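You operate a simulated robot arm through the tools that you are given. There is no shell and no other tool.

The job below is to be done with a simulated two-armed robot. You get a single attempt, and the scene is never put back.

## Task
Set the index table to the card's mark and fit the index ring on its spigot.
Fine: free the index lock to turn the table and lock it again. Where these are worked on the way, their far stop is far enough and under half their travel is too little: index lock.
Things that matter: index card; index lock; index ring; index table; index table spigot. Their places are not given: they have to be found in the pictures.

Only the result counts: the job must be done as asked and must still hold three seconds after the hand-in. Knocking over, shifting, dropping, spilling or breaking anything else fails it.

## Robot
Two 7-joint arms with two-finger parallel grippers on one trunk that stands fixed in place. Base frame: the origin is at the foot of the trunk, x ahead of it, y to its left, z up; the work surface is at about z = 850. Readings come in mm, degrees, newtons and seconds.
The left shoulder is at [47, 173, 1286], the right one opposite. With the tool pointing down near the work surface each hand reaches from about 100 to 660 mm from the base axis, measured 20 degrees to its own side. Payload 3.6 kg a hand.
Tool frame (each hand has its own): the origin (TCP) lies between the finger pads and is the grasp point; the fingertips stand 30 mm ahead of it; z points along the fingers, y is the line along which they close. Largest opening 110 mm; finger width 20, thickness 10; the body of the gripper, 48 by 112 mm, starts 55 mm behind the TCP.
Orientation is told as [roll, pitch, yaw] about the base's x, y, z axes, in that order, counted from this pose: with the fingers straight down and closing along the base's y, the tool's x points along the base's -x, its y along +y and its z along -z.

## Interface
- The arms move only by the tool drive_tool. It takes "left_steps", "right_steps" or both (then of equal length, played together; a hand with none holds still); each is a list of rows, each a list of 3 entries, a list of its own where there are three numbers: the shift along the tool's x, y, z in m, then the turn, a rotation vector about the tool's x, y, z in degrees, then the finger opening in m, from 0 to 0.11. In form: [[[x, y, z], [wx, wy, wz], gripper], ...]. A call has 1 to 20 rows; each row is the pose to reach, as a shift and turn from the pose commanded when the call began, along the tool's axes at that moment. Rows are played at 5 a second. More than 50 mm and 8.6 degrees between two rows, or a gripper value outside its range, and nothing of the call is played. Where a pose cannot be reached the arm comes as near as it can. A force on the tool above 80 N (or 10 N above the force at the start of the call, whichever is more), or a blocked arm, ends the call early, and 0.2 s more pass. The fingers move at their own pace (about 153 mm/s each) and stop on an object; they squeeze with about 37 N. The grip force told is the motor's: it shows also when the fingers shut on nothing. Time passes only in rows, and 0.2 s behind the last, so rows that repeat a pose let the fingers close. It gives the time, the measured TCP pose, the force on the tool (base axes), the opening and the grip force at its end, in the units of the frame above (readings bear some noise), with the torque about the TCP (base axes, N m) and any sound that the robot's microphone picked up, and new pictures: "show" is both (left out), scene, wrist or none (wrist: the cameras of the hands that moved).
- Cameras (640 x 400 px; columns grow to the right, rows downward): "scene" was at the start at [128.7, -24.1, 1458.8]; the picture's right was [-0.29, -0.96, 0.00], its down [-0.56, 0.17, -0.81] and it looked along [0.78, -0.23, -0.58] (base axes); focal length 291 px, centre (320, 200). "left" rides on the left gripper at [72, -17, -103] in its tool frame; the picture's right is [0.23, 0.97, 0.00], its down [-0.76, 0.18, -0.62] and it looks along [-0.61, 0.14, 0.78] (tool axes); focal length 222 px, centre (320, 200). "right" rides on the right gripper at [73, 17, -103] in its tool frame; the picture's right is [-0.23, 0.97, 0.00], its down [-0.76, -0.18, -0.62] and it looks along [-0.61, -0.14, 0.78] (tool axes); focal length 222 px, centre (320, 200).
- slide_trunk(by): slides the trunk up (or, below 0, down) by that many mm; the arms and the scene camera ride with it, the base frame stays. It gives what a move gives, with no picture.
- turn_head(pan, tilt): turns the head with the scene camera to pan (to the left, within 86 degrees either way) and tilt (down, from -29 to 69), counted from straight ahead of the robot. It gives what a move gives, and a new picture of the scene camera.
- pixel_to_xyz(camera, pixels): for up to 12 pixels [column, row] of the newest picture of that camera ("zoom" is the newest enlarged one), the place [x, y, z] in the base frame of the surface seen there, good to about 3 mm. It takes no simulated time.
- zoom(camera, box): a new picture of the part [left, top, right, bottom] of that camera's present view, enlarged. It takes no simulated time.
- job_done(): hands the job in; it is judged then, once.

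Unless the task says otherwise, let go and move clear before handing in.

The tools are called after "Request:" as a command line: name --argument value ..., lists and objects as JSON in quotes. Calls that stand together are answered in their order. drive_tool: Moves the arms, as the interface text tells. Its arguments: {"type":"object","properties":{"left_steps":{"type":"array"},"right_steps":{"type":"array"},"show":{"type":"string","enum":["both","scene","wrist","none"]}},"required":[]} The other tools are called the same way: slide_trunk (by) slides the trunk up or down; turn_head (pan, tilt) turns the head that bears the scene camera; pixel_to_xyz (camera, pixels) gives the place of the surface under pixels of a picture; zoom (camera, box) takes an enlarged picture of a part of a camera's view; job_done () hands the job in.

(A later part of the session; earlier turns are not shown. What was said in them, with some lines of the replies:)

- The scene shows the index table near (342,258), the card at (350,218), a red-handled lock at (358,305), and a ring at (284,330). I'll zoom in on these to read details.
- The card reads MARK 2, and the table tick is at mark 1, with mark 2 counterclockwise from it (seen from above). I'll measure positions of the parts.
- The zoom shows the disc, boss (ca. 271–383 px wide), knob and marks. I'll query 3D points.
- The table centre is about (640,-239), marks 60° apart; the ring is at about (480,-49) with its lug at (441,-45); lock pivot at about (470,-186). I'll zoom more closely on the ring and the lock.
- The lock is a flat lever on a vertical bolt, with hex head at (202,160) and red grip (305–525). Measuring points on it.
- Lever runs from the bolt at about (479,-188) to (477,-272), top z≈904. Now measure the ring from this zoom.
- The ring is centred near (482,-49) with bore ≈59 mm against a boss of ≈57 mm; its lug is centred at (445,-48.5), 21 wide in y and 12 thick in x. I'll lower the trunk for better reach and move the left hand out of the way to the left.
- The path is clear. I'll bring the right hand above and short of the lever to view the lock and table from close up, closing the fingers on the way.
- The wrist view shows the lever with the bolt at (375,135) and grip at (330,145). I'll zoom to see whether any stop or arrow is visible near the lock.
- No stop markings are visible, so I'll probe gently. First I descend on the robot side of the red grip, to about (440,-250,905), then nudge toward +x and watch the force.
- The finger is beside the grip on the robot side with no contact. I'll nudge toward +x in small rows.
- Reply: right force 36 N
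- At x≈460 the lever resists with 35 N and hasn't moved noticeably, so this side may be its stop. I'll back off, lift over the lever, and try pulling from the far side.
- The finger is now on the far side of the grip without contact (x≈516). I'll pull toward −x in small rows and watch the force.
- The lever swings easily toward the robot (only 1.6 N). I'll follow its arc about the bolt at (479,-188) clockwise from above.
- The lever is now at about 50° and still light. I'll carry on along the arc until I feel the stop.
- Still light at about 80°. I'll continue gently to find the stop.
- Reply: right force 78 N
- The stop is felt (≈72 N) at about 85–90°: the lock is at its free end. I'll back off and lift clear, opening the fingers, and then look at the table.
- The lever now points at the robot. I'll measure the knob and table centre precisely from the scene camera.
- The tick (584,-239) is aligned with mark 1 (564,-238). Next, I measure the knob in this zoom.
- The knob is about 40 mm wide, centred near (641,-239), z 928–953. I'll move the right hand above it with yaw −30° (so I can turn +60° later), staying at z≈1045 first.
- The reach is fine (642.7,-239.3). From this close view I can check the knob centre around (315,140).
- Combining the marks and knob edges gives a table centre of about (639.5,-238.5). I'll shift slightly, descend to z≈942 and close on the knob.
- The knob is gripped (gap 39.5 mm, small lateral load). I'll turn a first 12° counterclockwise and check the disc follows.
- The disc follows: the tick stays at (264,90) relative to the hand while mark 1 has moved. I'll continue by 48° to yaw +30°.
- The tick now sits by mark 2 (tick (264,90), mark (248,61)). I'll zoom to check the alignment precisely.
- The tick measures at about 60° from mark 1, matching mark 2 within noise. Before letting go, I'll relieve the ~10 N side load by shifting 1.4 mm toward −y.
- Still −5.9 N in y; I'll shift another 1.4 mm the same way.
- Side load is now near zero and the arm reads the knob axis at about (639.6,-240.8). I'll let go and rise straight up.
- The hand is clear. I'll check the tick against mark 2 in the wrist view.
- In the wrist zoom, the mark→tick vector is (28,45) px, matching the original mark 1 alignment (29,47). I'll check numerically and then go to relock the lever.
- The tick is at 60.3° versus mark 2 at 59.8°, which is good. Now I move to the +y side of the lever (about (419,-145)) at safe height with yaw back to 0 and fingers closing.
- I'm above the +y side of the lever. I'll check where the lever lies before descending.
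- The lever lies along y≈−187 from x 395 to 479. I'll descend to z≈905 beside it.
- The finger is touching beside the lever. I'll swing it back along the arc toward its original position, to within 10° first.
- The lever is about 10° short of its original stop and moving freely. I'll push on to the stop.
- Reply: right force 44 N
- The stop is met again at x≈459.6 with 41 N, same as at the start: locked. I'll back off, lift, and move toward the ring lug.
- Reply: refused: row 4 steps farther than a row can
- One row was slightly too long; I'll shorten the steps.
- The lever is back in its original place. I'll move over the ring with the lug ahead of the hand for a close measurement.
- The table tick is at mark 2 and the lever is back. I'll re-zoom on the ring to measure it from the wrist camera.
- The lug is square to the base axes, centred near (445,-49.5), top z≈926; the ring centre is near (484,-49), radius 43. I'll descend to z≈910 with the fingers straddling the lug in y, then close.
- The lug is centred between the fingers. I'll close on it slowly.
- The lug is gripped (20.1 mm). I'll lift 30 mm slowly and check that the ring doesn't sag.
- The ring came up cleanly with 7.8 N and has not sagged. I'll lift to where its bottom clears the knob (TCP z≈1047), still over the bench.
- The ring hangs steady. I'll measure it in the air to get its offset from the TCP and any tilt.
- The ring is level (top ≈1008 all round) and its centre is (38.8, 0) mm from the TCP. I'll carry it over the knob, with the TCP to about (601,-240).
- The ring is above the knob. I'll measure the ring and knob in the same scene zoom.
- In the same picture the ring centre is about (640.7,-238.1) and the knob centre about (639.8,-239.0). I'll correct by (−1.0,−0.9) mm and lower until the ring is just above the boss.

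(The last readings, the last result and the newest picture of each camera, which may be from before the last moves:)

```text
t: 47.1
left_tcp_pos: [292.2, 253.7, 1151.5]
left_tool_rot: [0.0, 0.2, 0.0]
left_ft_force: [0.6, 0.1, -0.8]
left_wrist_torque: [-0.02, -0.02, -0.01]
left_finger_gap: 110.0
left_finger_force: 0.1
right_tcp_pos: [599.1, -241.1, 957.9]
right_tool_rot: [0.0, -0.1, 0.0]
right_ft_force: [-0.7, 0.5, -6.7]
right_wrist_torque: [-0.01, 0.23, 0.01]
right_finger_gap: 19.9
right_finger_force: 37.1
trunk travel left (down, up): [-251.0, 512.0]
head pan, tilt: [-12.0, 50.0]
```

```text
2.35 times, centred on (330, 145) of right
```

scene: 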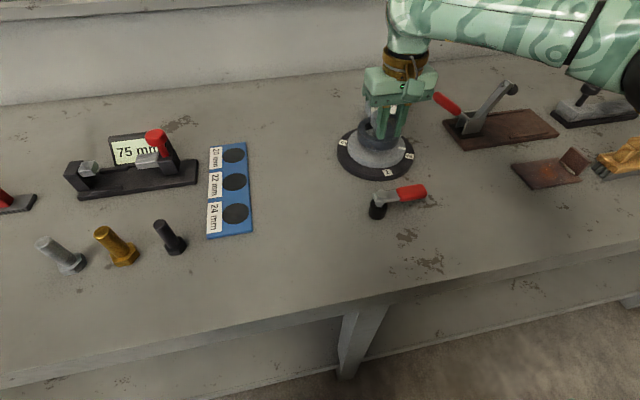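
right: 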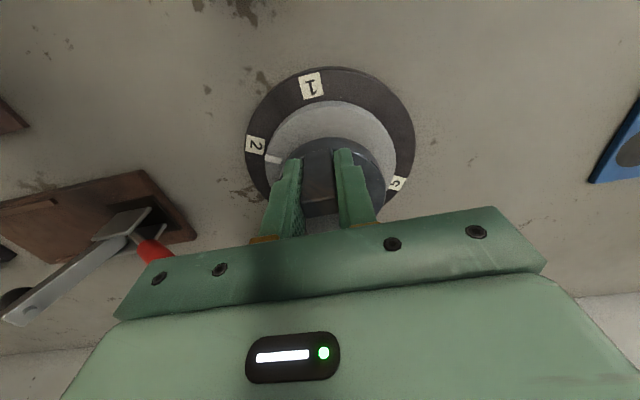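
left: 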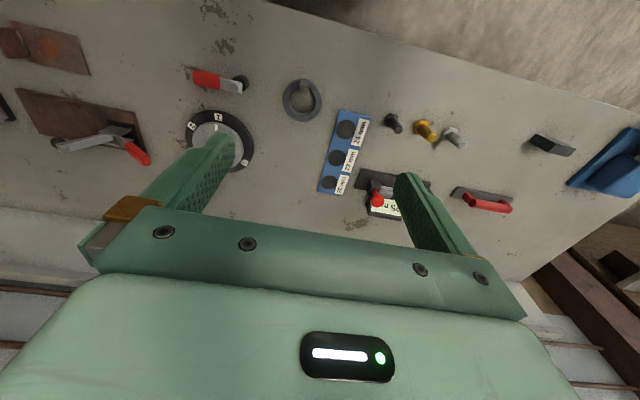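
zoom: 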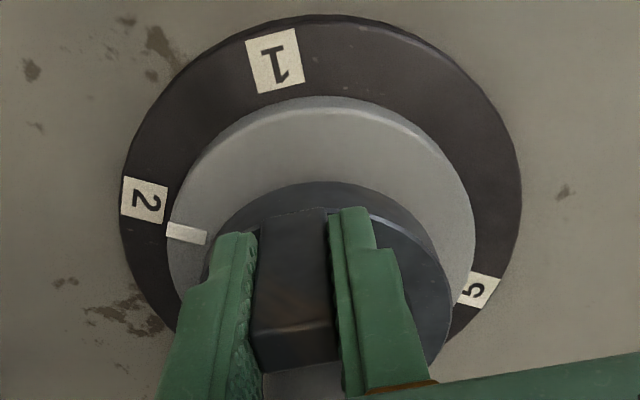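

The ring hovers around the knob just above the boss. I'll lower in small steps past the boss top level (TCP≈949) and watch the vertical force.

Request:
drive_tool --right_steps '[[[0, 0, 0.004], [0, 0, 0], 0.01], [[0, 0, 0.007], [0, 0, 0], 0.01], [[0, 0, 0.009], [0, 0, 0], 0.01], [[0, 0, 0.0105], [0, 0, 0], 0.01], [[0, 0, 0.012], [0, 0, 0], 0.01], [[0, 0, 0.012], [0, 0, 0], 0.01]]' --show "both"

```text
t: 48.5
left_tcp_pos: [292.2, 255.3, 1150.8]
left_tool_rot: [0.0, 0.1, 0.0]
left_ft_force: [-0.7, -0.4, -0.1]
left_wrist_torque: [0.0, 0.02, -0.01]
left_finger_gap: 109.9
left_finger_force: 0.2
right_tcp_pos: [600.6, -241.4, 946.2]
right_tool_rot: [0.0, 0.0, 0.0]
right_ft_force: [-0.1, -0.3, -7.5]
right_wrist_torque: [0.01, 0.23, 0.02]
right_finger_gap: 19.8
right_finger_force: 37.6
trunk travel left (down, up): [-251.0, 512.0]
head pan, tilt: [-12.0, 50.0]
```

scene: 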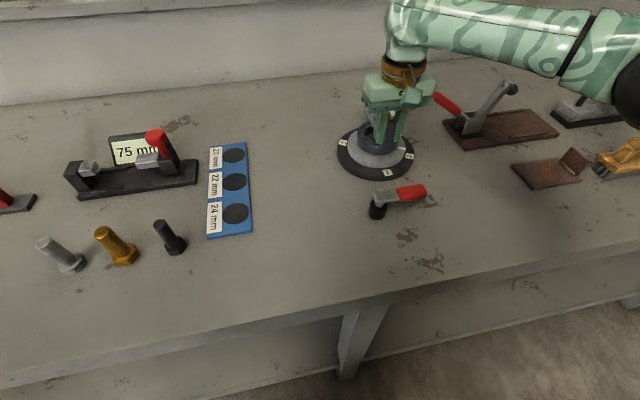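
right: 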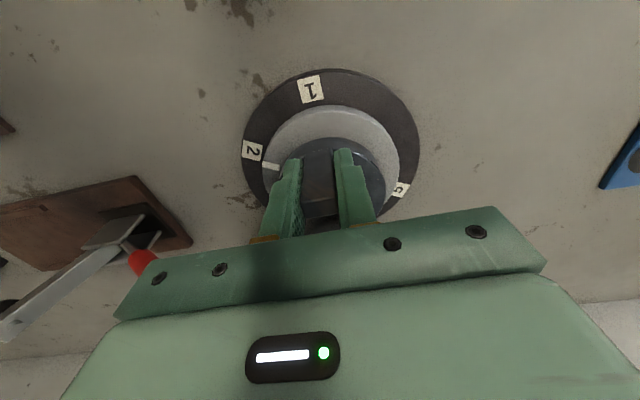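

No contact at TCP z≈946, so the ring may already be past the boss edge. I'll continue down a few mm at a time.

Request:
drive_tool --right_steps '[[[0, 0, 0.001], [0, 0, 0], 0.01], [[0, 0, 0.002], [0, 0, 0], 0.01], [[0, 0, 0.003], [0, 0, 0], 0.01], [[0, 0, 0.004], [0, 0, 0], 0.01], [[0, 0, 0.0045], [0, 0, 0], 0.01]]' --show "none"

```text
t: 49.7
left_tcp_pos: [293.0, 254.7, 1151.5]
left_tool_rot: [0.0, 0.1, 0.0]
left_ft_force: [0.1, 0.1, 1.2]
left_wrist_torque: [0.02, 0.03, 0.02]
left_finger_gap: 110.1
left_finger_force: 0.1
right_tcp_pos: [600.8, -240.2, 941.0]
right_tool_rot: [0.0, -0.1, 0.0]
right_ft_force: [-0.2, 0.8, -7.4]
right_wrist_torque: [0.01, 0.26, 0.0]
right_finger_gap: 20.2
right_finger_force: 37.1
trunk travel left (down, up): [-251.0, 512.0]
head pan, tilt: [-12.0, 50.0]
```

TCP z≈941 and still only the ring's weight is felt. I'll lower another 3 mm to find the seat and look.

Request:
drive_tool --right_steps '[[[0, 0, 0.001], [0, 0, 0], 0.01], [[0, 0, 0.002], [0, 0, 0], 0.01], [[0, 0, 0.003], [0, 0, 0], 0.01], [[0, 0, 0.003], [0, 0, 0], 0.01]]' --show "both"

Request:
zoom --camera "scene" --box '[330, 95, 425, 185]'

```text
t: 50.7
left_tcp_pos: [290.3, 255.8, 1152.0]
left_tool_rot: [0.0, 0.0, 0.0]
left_ft_force: [-0.9, 0.0, -0.8]
left_wrist_torque: [0.01, -0.05, 0.06]
left_finger_gap: 110.2
left_finger_force: 0.0
right_tcp_pos: [600.7, -239.9, 941.9]
right_tool_rot: [0.1, -0.4, 0.1]
right_ft_force: [5.7, -3.9, 18.4]
right_wrist_torque: [-0.27, 0.06, 0.0]
right_finger_gap: 20.2
right_finger_force: 36.9
trunk travel left (down, up): [-251.0, 512.0]
head pan, tilt: [-12.0, 50.0]
```

scene: 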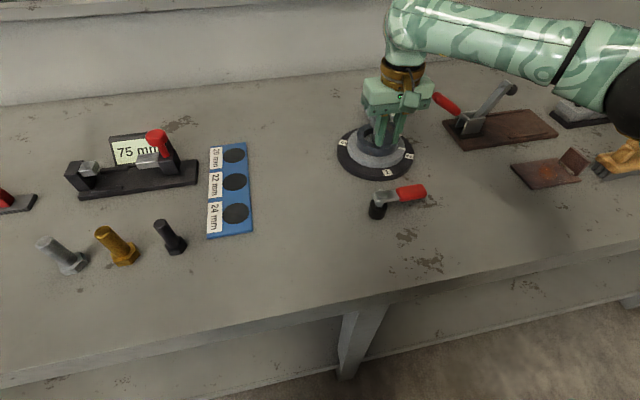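
right: 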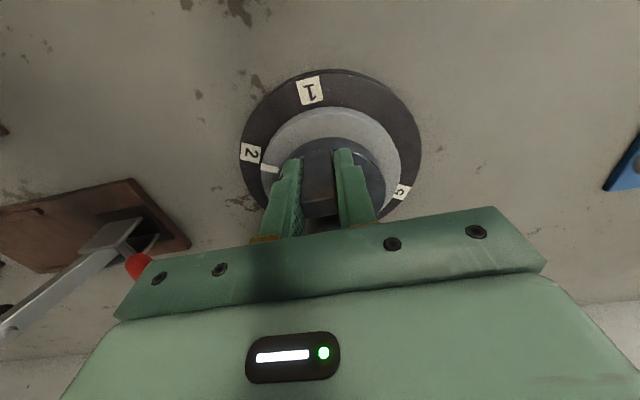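

```text
4.44 times, centred on (378, 140) of scene
```

zoom: 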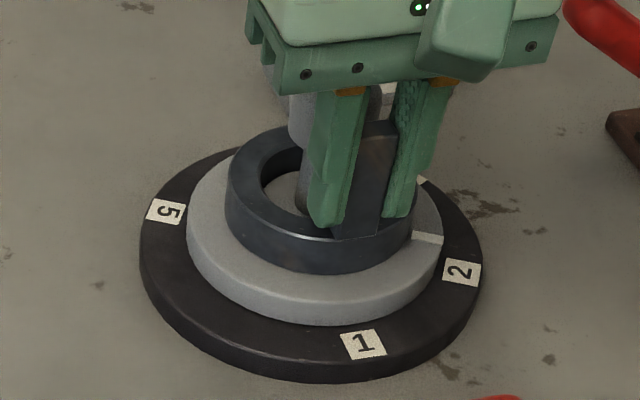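

Contact is felt (+18 N) with TCP z≈941.5, and the picture shows the ring down on the disc. I'll check heights of the ring top and disc around it.

Request:
pixel_to_xyz --camera "zoom" --pixels '[[240, 185], [260, 140], [290, 228], [395, 232], [235, 230], [290, 262], [350, 270], [400, 250], [215, 230], [270, 285], [370, 290], [420, 250]]'

```text
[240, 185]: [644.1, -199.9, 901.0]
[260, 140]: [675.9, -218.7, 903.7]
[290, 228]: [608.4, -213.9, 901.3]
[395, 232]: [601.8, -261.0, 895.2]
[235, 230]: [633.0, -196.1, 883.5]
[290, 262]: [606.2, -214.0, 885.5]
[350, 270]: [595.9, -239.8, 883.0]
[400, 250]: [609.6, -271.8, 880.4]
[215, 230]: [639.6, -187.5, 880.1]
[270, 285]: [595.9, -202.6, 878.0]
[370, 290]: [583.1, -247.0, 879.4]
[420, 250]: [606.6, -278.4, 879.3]
```

The ring top reads 901–904 with the disc at 880 and ring height ≈21, so it is seated around the boss. I'll relax the push and open the fingers gently.

Request:
drive_tool --right_steps '[[[0, 0, -0.0015], [0, 0, 0], 0.01], [[0, 0, -0.0025], [0, 0, 0], 0.01], [[0, 0, -0.0025], [0, 0, 0], 0.018], [[0, 0, -0.0025], [0, 0, 0], 0.024], [[0, 0, -0.0025], [0, 0, 0], 0.03], [[0, 0, -0.0025], [0, 0, 0], 0.036], [[0, 0, -0.0025], [0, 0, 0], 0.04], [[0, 0, -0.0025], [0, 0, 0], 0.04]]' --show "both"

Request:
zoom --camera "scene" --box '[330, 95, 425, 185]'

```text
t: 52.5
left_tcp_pos: [292.4, 254.7, 1152.1]
left_tool_rot: [0.0, 0.0, 0.0]
left_ft_force: [0.7, -0.1, 0.9]
left_wrist_torque: [0.01, 0.01, -0.01]
left_finger_gap: 110.0
left_finger_force: 0.0
right_tcp_pos: [600.3, -242.2, 941.2]
right_tool_rot: [0.0, -0.2, 0.1]
right_ft_force: [-0.3, 0.3, 0.5]
right_wrist_torque: [0.03, 0.0, -0.01]
right_finger_gap: 39.9
right_finger_force: 0.0
trunk travel left (down, up): [-251.0, 512.0]
head pan, tilt: [-12.0, 50.0]
```

scene: 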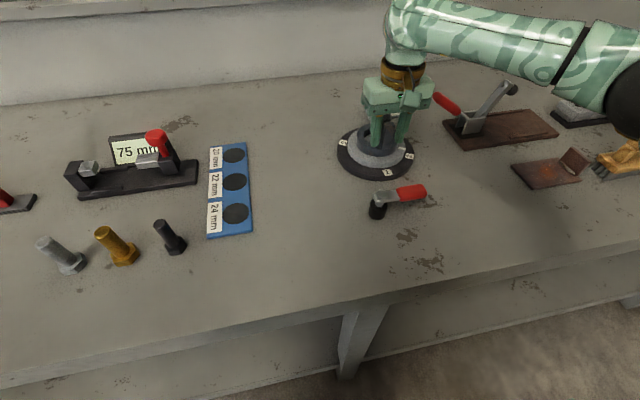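
right: 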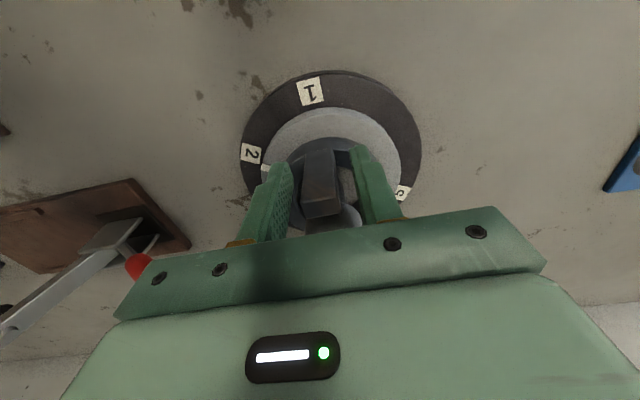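

```text
4.44 times, centred on (378, 140) of scene
```

zoom: 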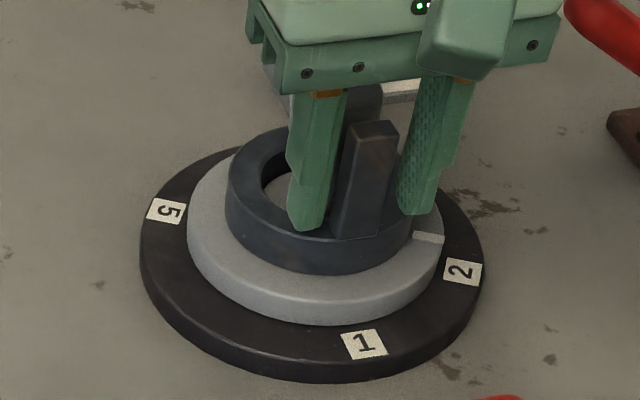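

The lug is free and the ring sits in place. I'll rise straight up and then draw back toward the robot.

Request:
drive_tool --right_steps '[[[0, 0, -0.02], [0, 0, 0], 0.04], [[0, 0, -0.05], [0, 0, 0], 0.04], [[0, 0, -0.09], [0, 0, 0], 0.04], [[0, 0, -0.13], [0, 0, 0], 0.04], [[0.04, -0.02, -0.14], [0, 0, 0], 0.04], [[0.08, -0.05, -0.14], [0, 0, 0], 0.04], [[0.12, -0.08, -0.14], [0, 0, 0], 0.04], [[0.16, -0.11, -0.14], [0, 0, 0], 0.04], [[0.2, -0.14, -0.14], [0, 0, 0], 0.04], [[0.2, -0.14, -0.14], [0, 0, 0], 0.04]]' --show "both"

Request:
zoom --camera "scene" --box '[330, 85, 440, 225]'

Request:
zoom --camera "scene" --box '[330, 100, 420, 185]'

```text
t: 54.7
left_tcp_pos: [293.6, 255.7, 1150.6]
left_tool_rot: [0.0, 0.2, 0.0]
left_ft_force: [0.3, 0.8, 1.1]
left_wrist_torque: [0.0, 0.03, -0.02]
left_finger_gap: 110.2
left_finger_force: 0.1
right_tcp_pos: [399.0, -381.4, 1079.7]
right_tool_rot: [0.0, -0.2, 0.2]
right_ft_force: [0.7, 0.3, 0.6]
right_wrist_torque: [-0.02, -0.02, -0.02]
right_finger_gap: 39.8
right_finger_force: 0.0
trunk travel left (down, up): [-251.0, 512.0]
head pan, tilt: [-12.0, 50.0]
```

scene: 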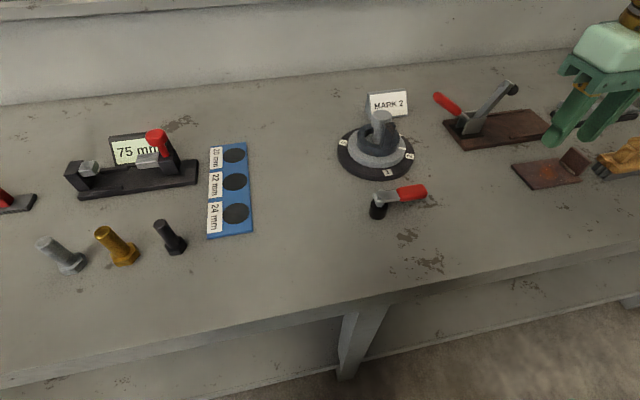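
right: 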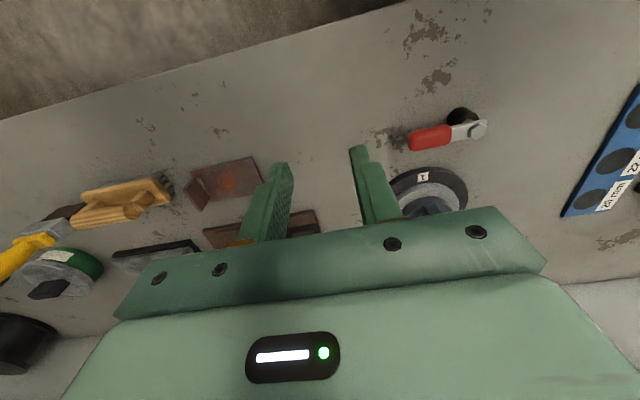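

```text
2.86 times, centred on (385, 155) of scene
```

zoom: 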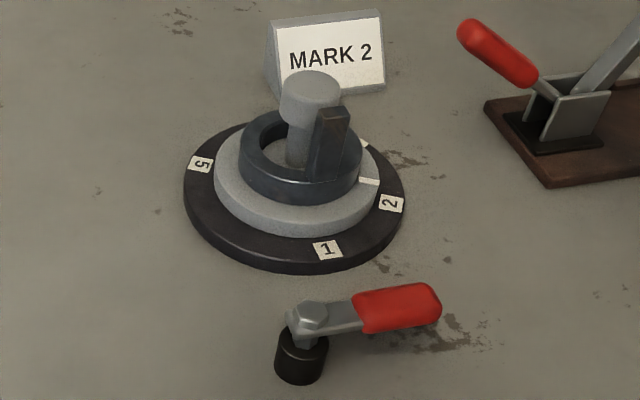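

```text
4.71 times, centred on (375, 142) of scene
```

zoom: 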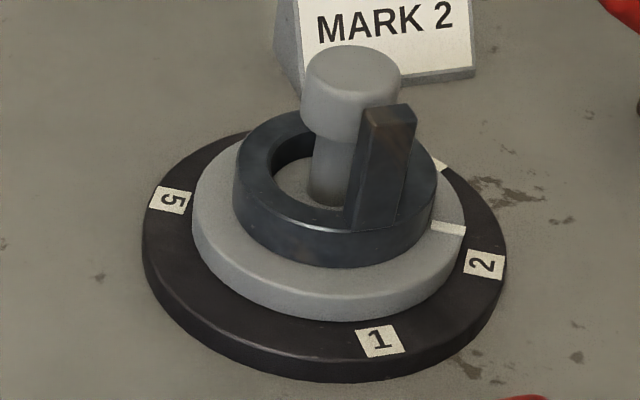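

The hand is clear; the ring sits around the boss and the tick is at mark 2. I'll check the ring's level and the lever's position once more.

Request:
pixel_to_xyz --camera "zoom" --pixels '[[280, 120], [253, 150], [250, 185], [280, 212], [330, 226], [420, 210], [427, 175], [448, 228], [483, 265], [378, 341], [240, 235], [330, 262]]'

Request:
pixel_to_xyz --camera "scene" --pixels '[[384, 196], [400, 194], [412, 192], [422, 190], [425, 187]]'

```text
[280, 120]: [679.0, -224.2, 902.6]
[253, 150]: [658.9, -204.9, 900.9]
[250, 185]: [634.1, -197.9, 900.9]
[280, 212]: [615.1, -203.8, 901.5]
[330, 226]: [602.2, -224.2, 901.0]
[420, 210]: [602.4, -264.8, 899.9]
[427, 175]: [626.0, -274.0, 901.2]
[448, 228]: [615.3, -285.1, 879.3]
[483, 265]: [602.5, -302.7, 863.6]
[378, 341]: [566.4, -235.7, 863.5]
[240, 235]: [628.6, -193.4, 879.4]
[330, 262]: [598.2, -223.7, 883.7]
```

```text
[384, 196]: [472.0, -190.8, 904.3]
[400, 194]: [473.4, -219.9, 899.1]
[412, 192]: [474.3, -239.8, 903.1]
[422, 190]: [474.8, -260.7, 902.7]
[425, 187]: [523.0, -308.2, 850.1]
```

The ring is level at z≈901 all round. As a last check I'll compare the lever with its earlier locked view using the same zoom box.

Request:
zoom --camera "scene" --box '[350, 165, 440, 235]'

```text
5.71 times, centred on (395, 200) of scene
```

zoom: 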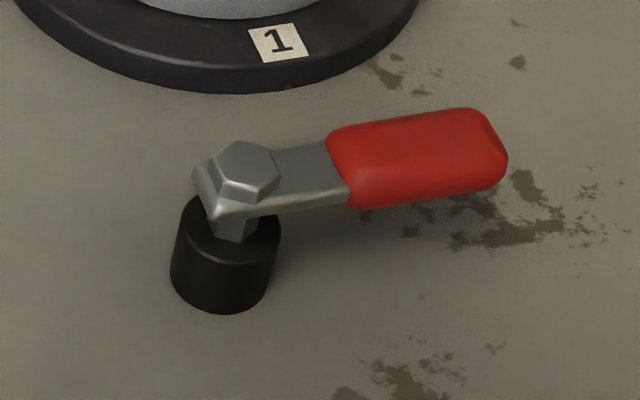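

The lever looks the same as in its original locked view (tip at (507,160)). The tick is at mark 2, the ring is seated and level, and both hands are clear, so I'm handing in.

Request:
job_done

```text
The job is handed in.
```

The index table is set to mark 2, the index lock is locked again, and the index ring is seated on the spigot. I've handed the job in, but no verdict came back.

- **Lock:** I swung the lever to its far stop to free the table. After turning the table I pushed the lever back until it met its original stop, and the last zoom shows it where it started.
- **Table:** I turned it 60° counterclockwise by the knob. The tick then measured 60.3° from mark 1, against 59.8° for mark 2. It was still at mark 2 in the last pictures.
- **Ring:** It went over the knob and down around the low boss at its foot, which I took to be the spigot. It rests on the disc, with its top at about z = 901 all round.

The last pictures show nothing else moved. Both hands were empty and clear when I handed in.
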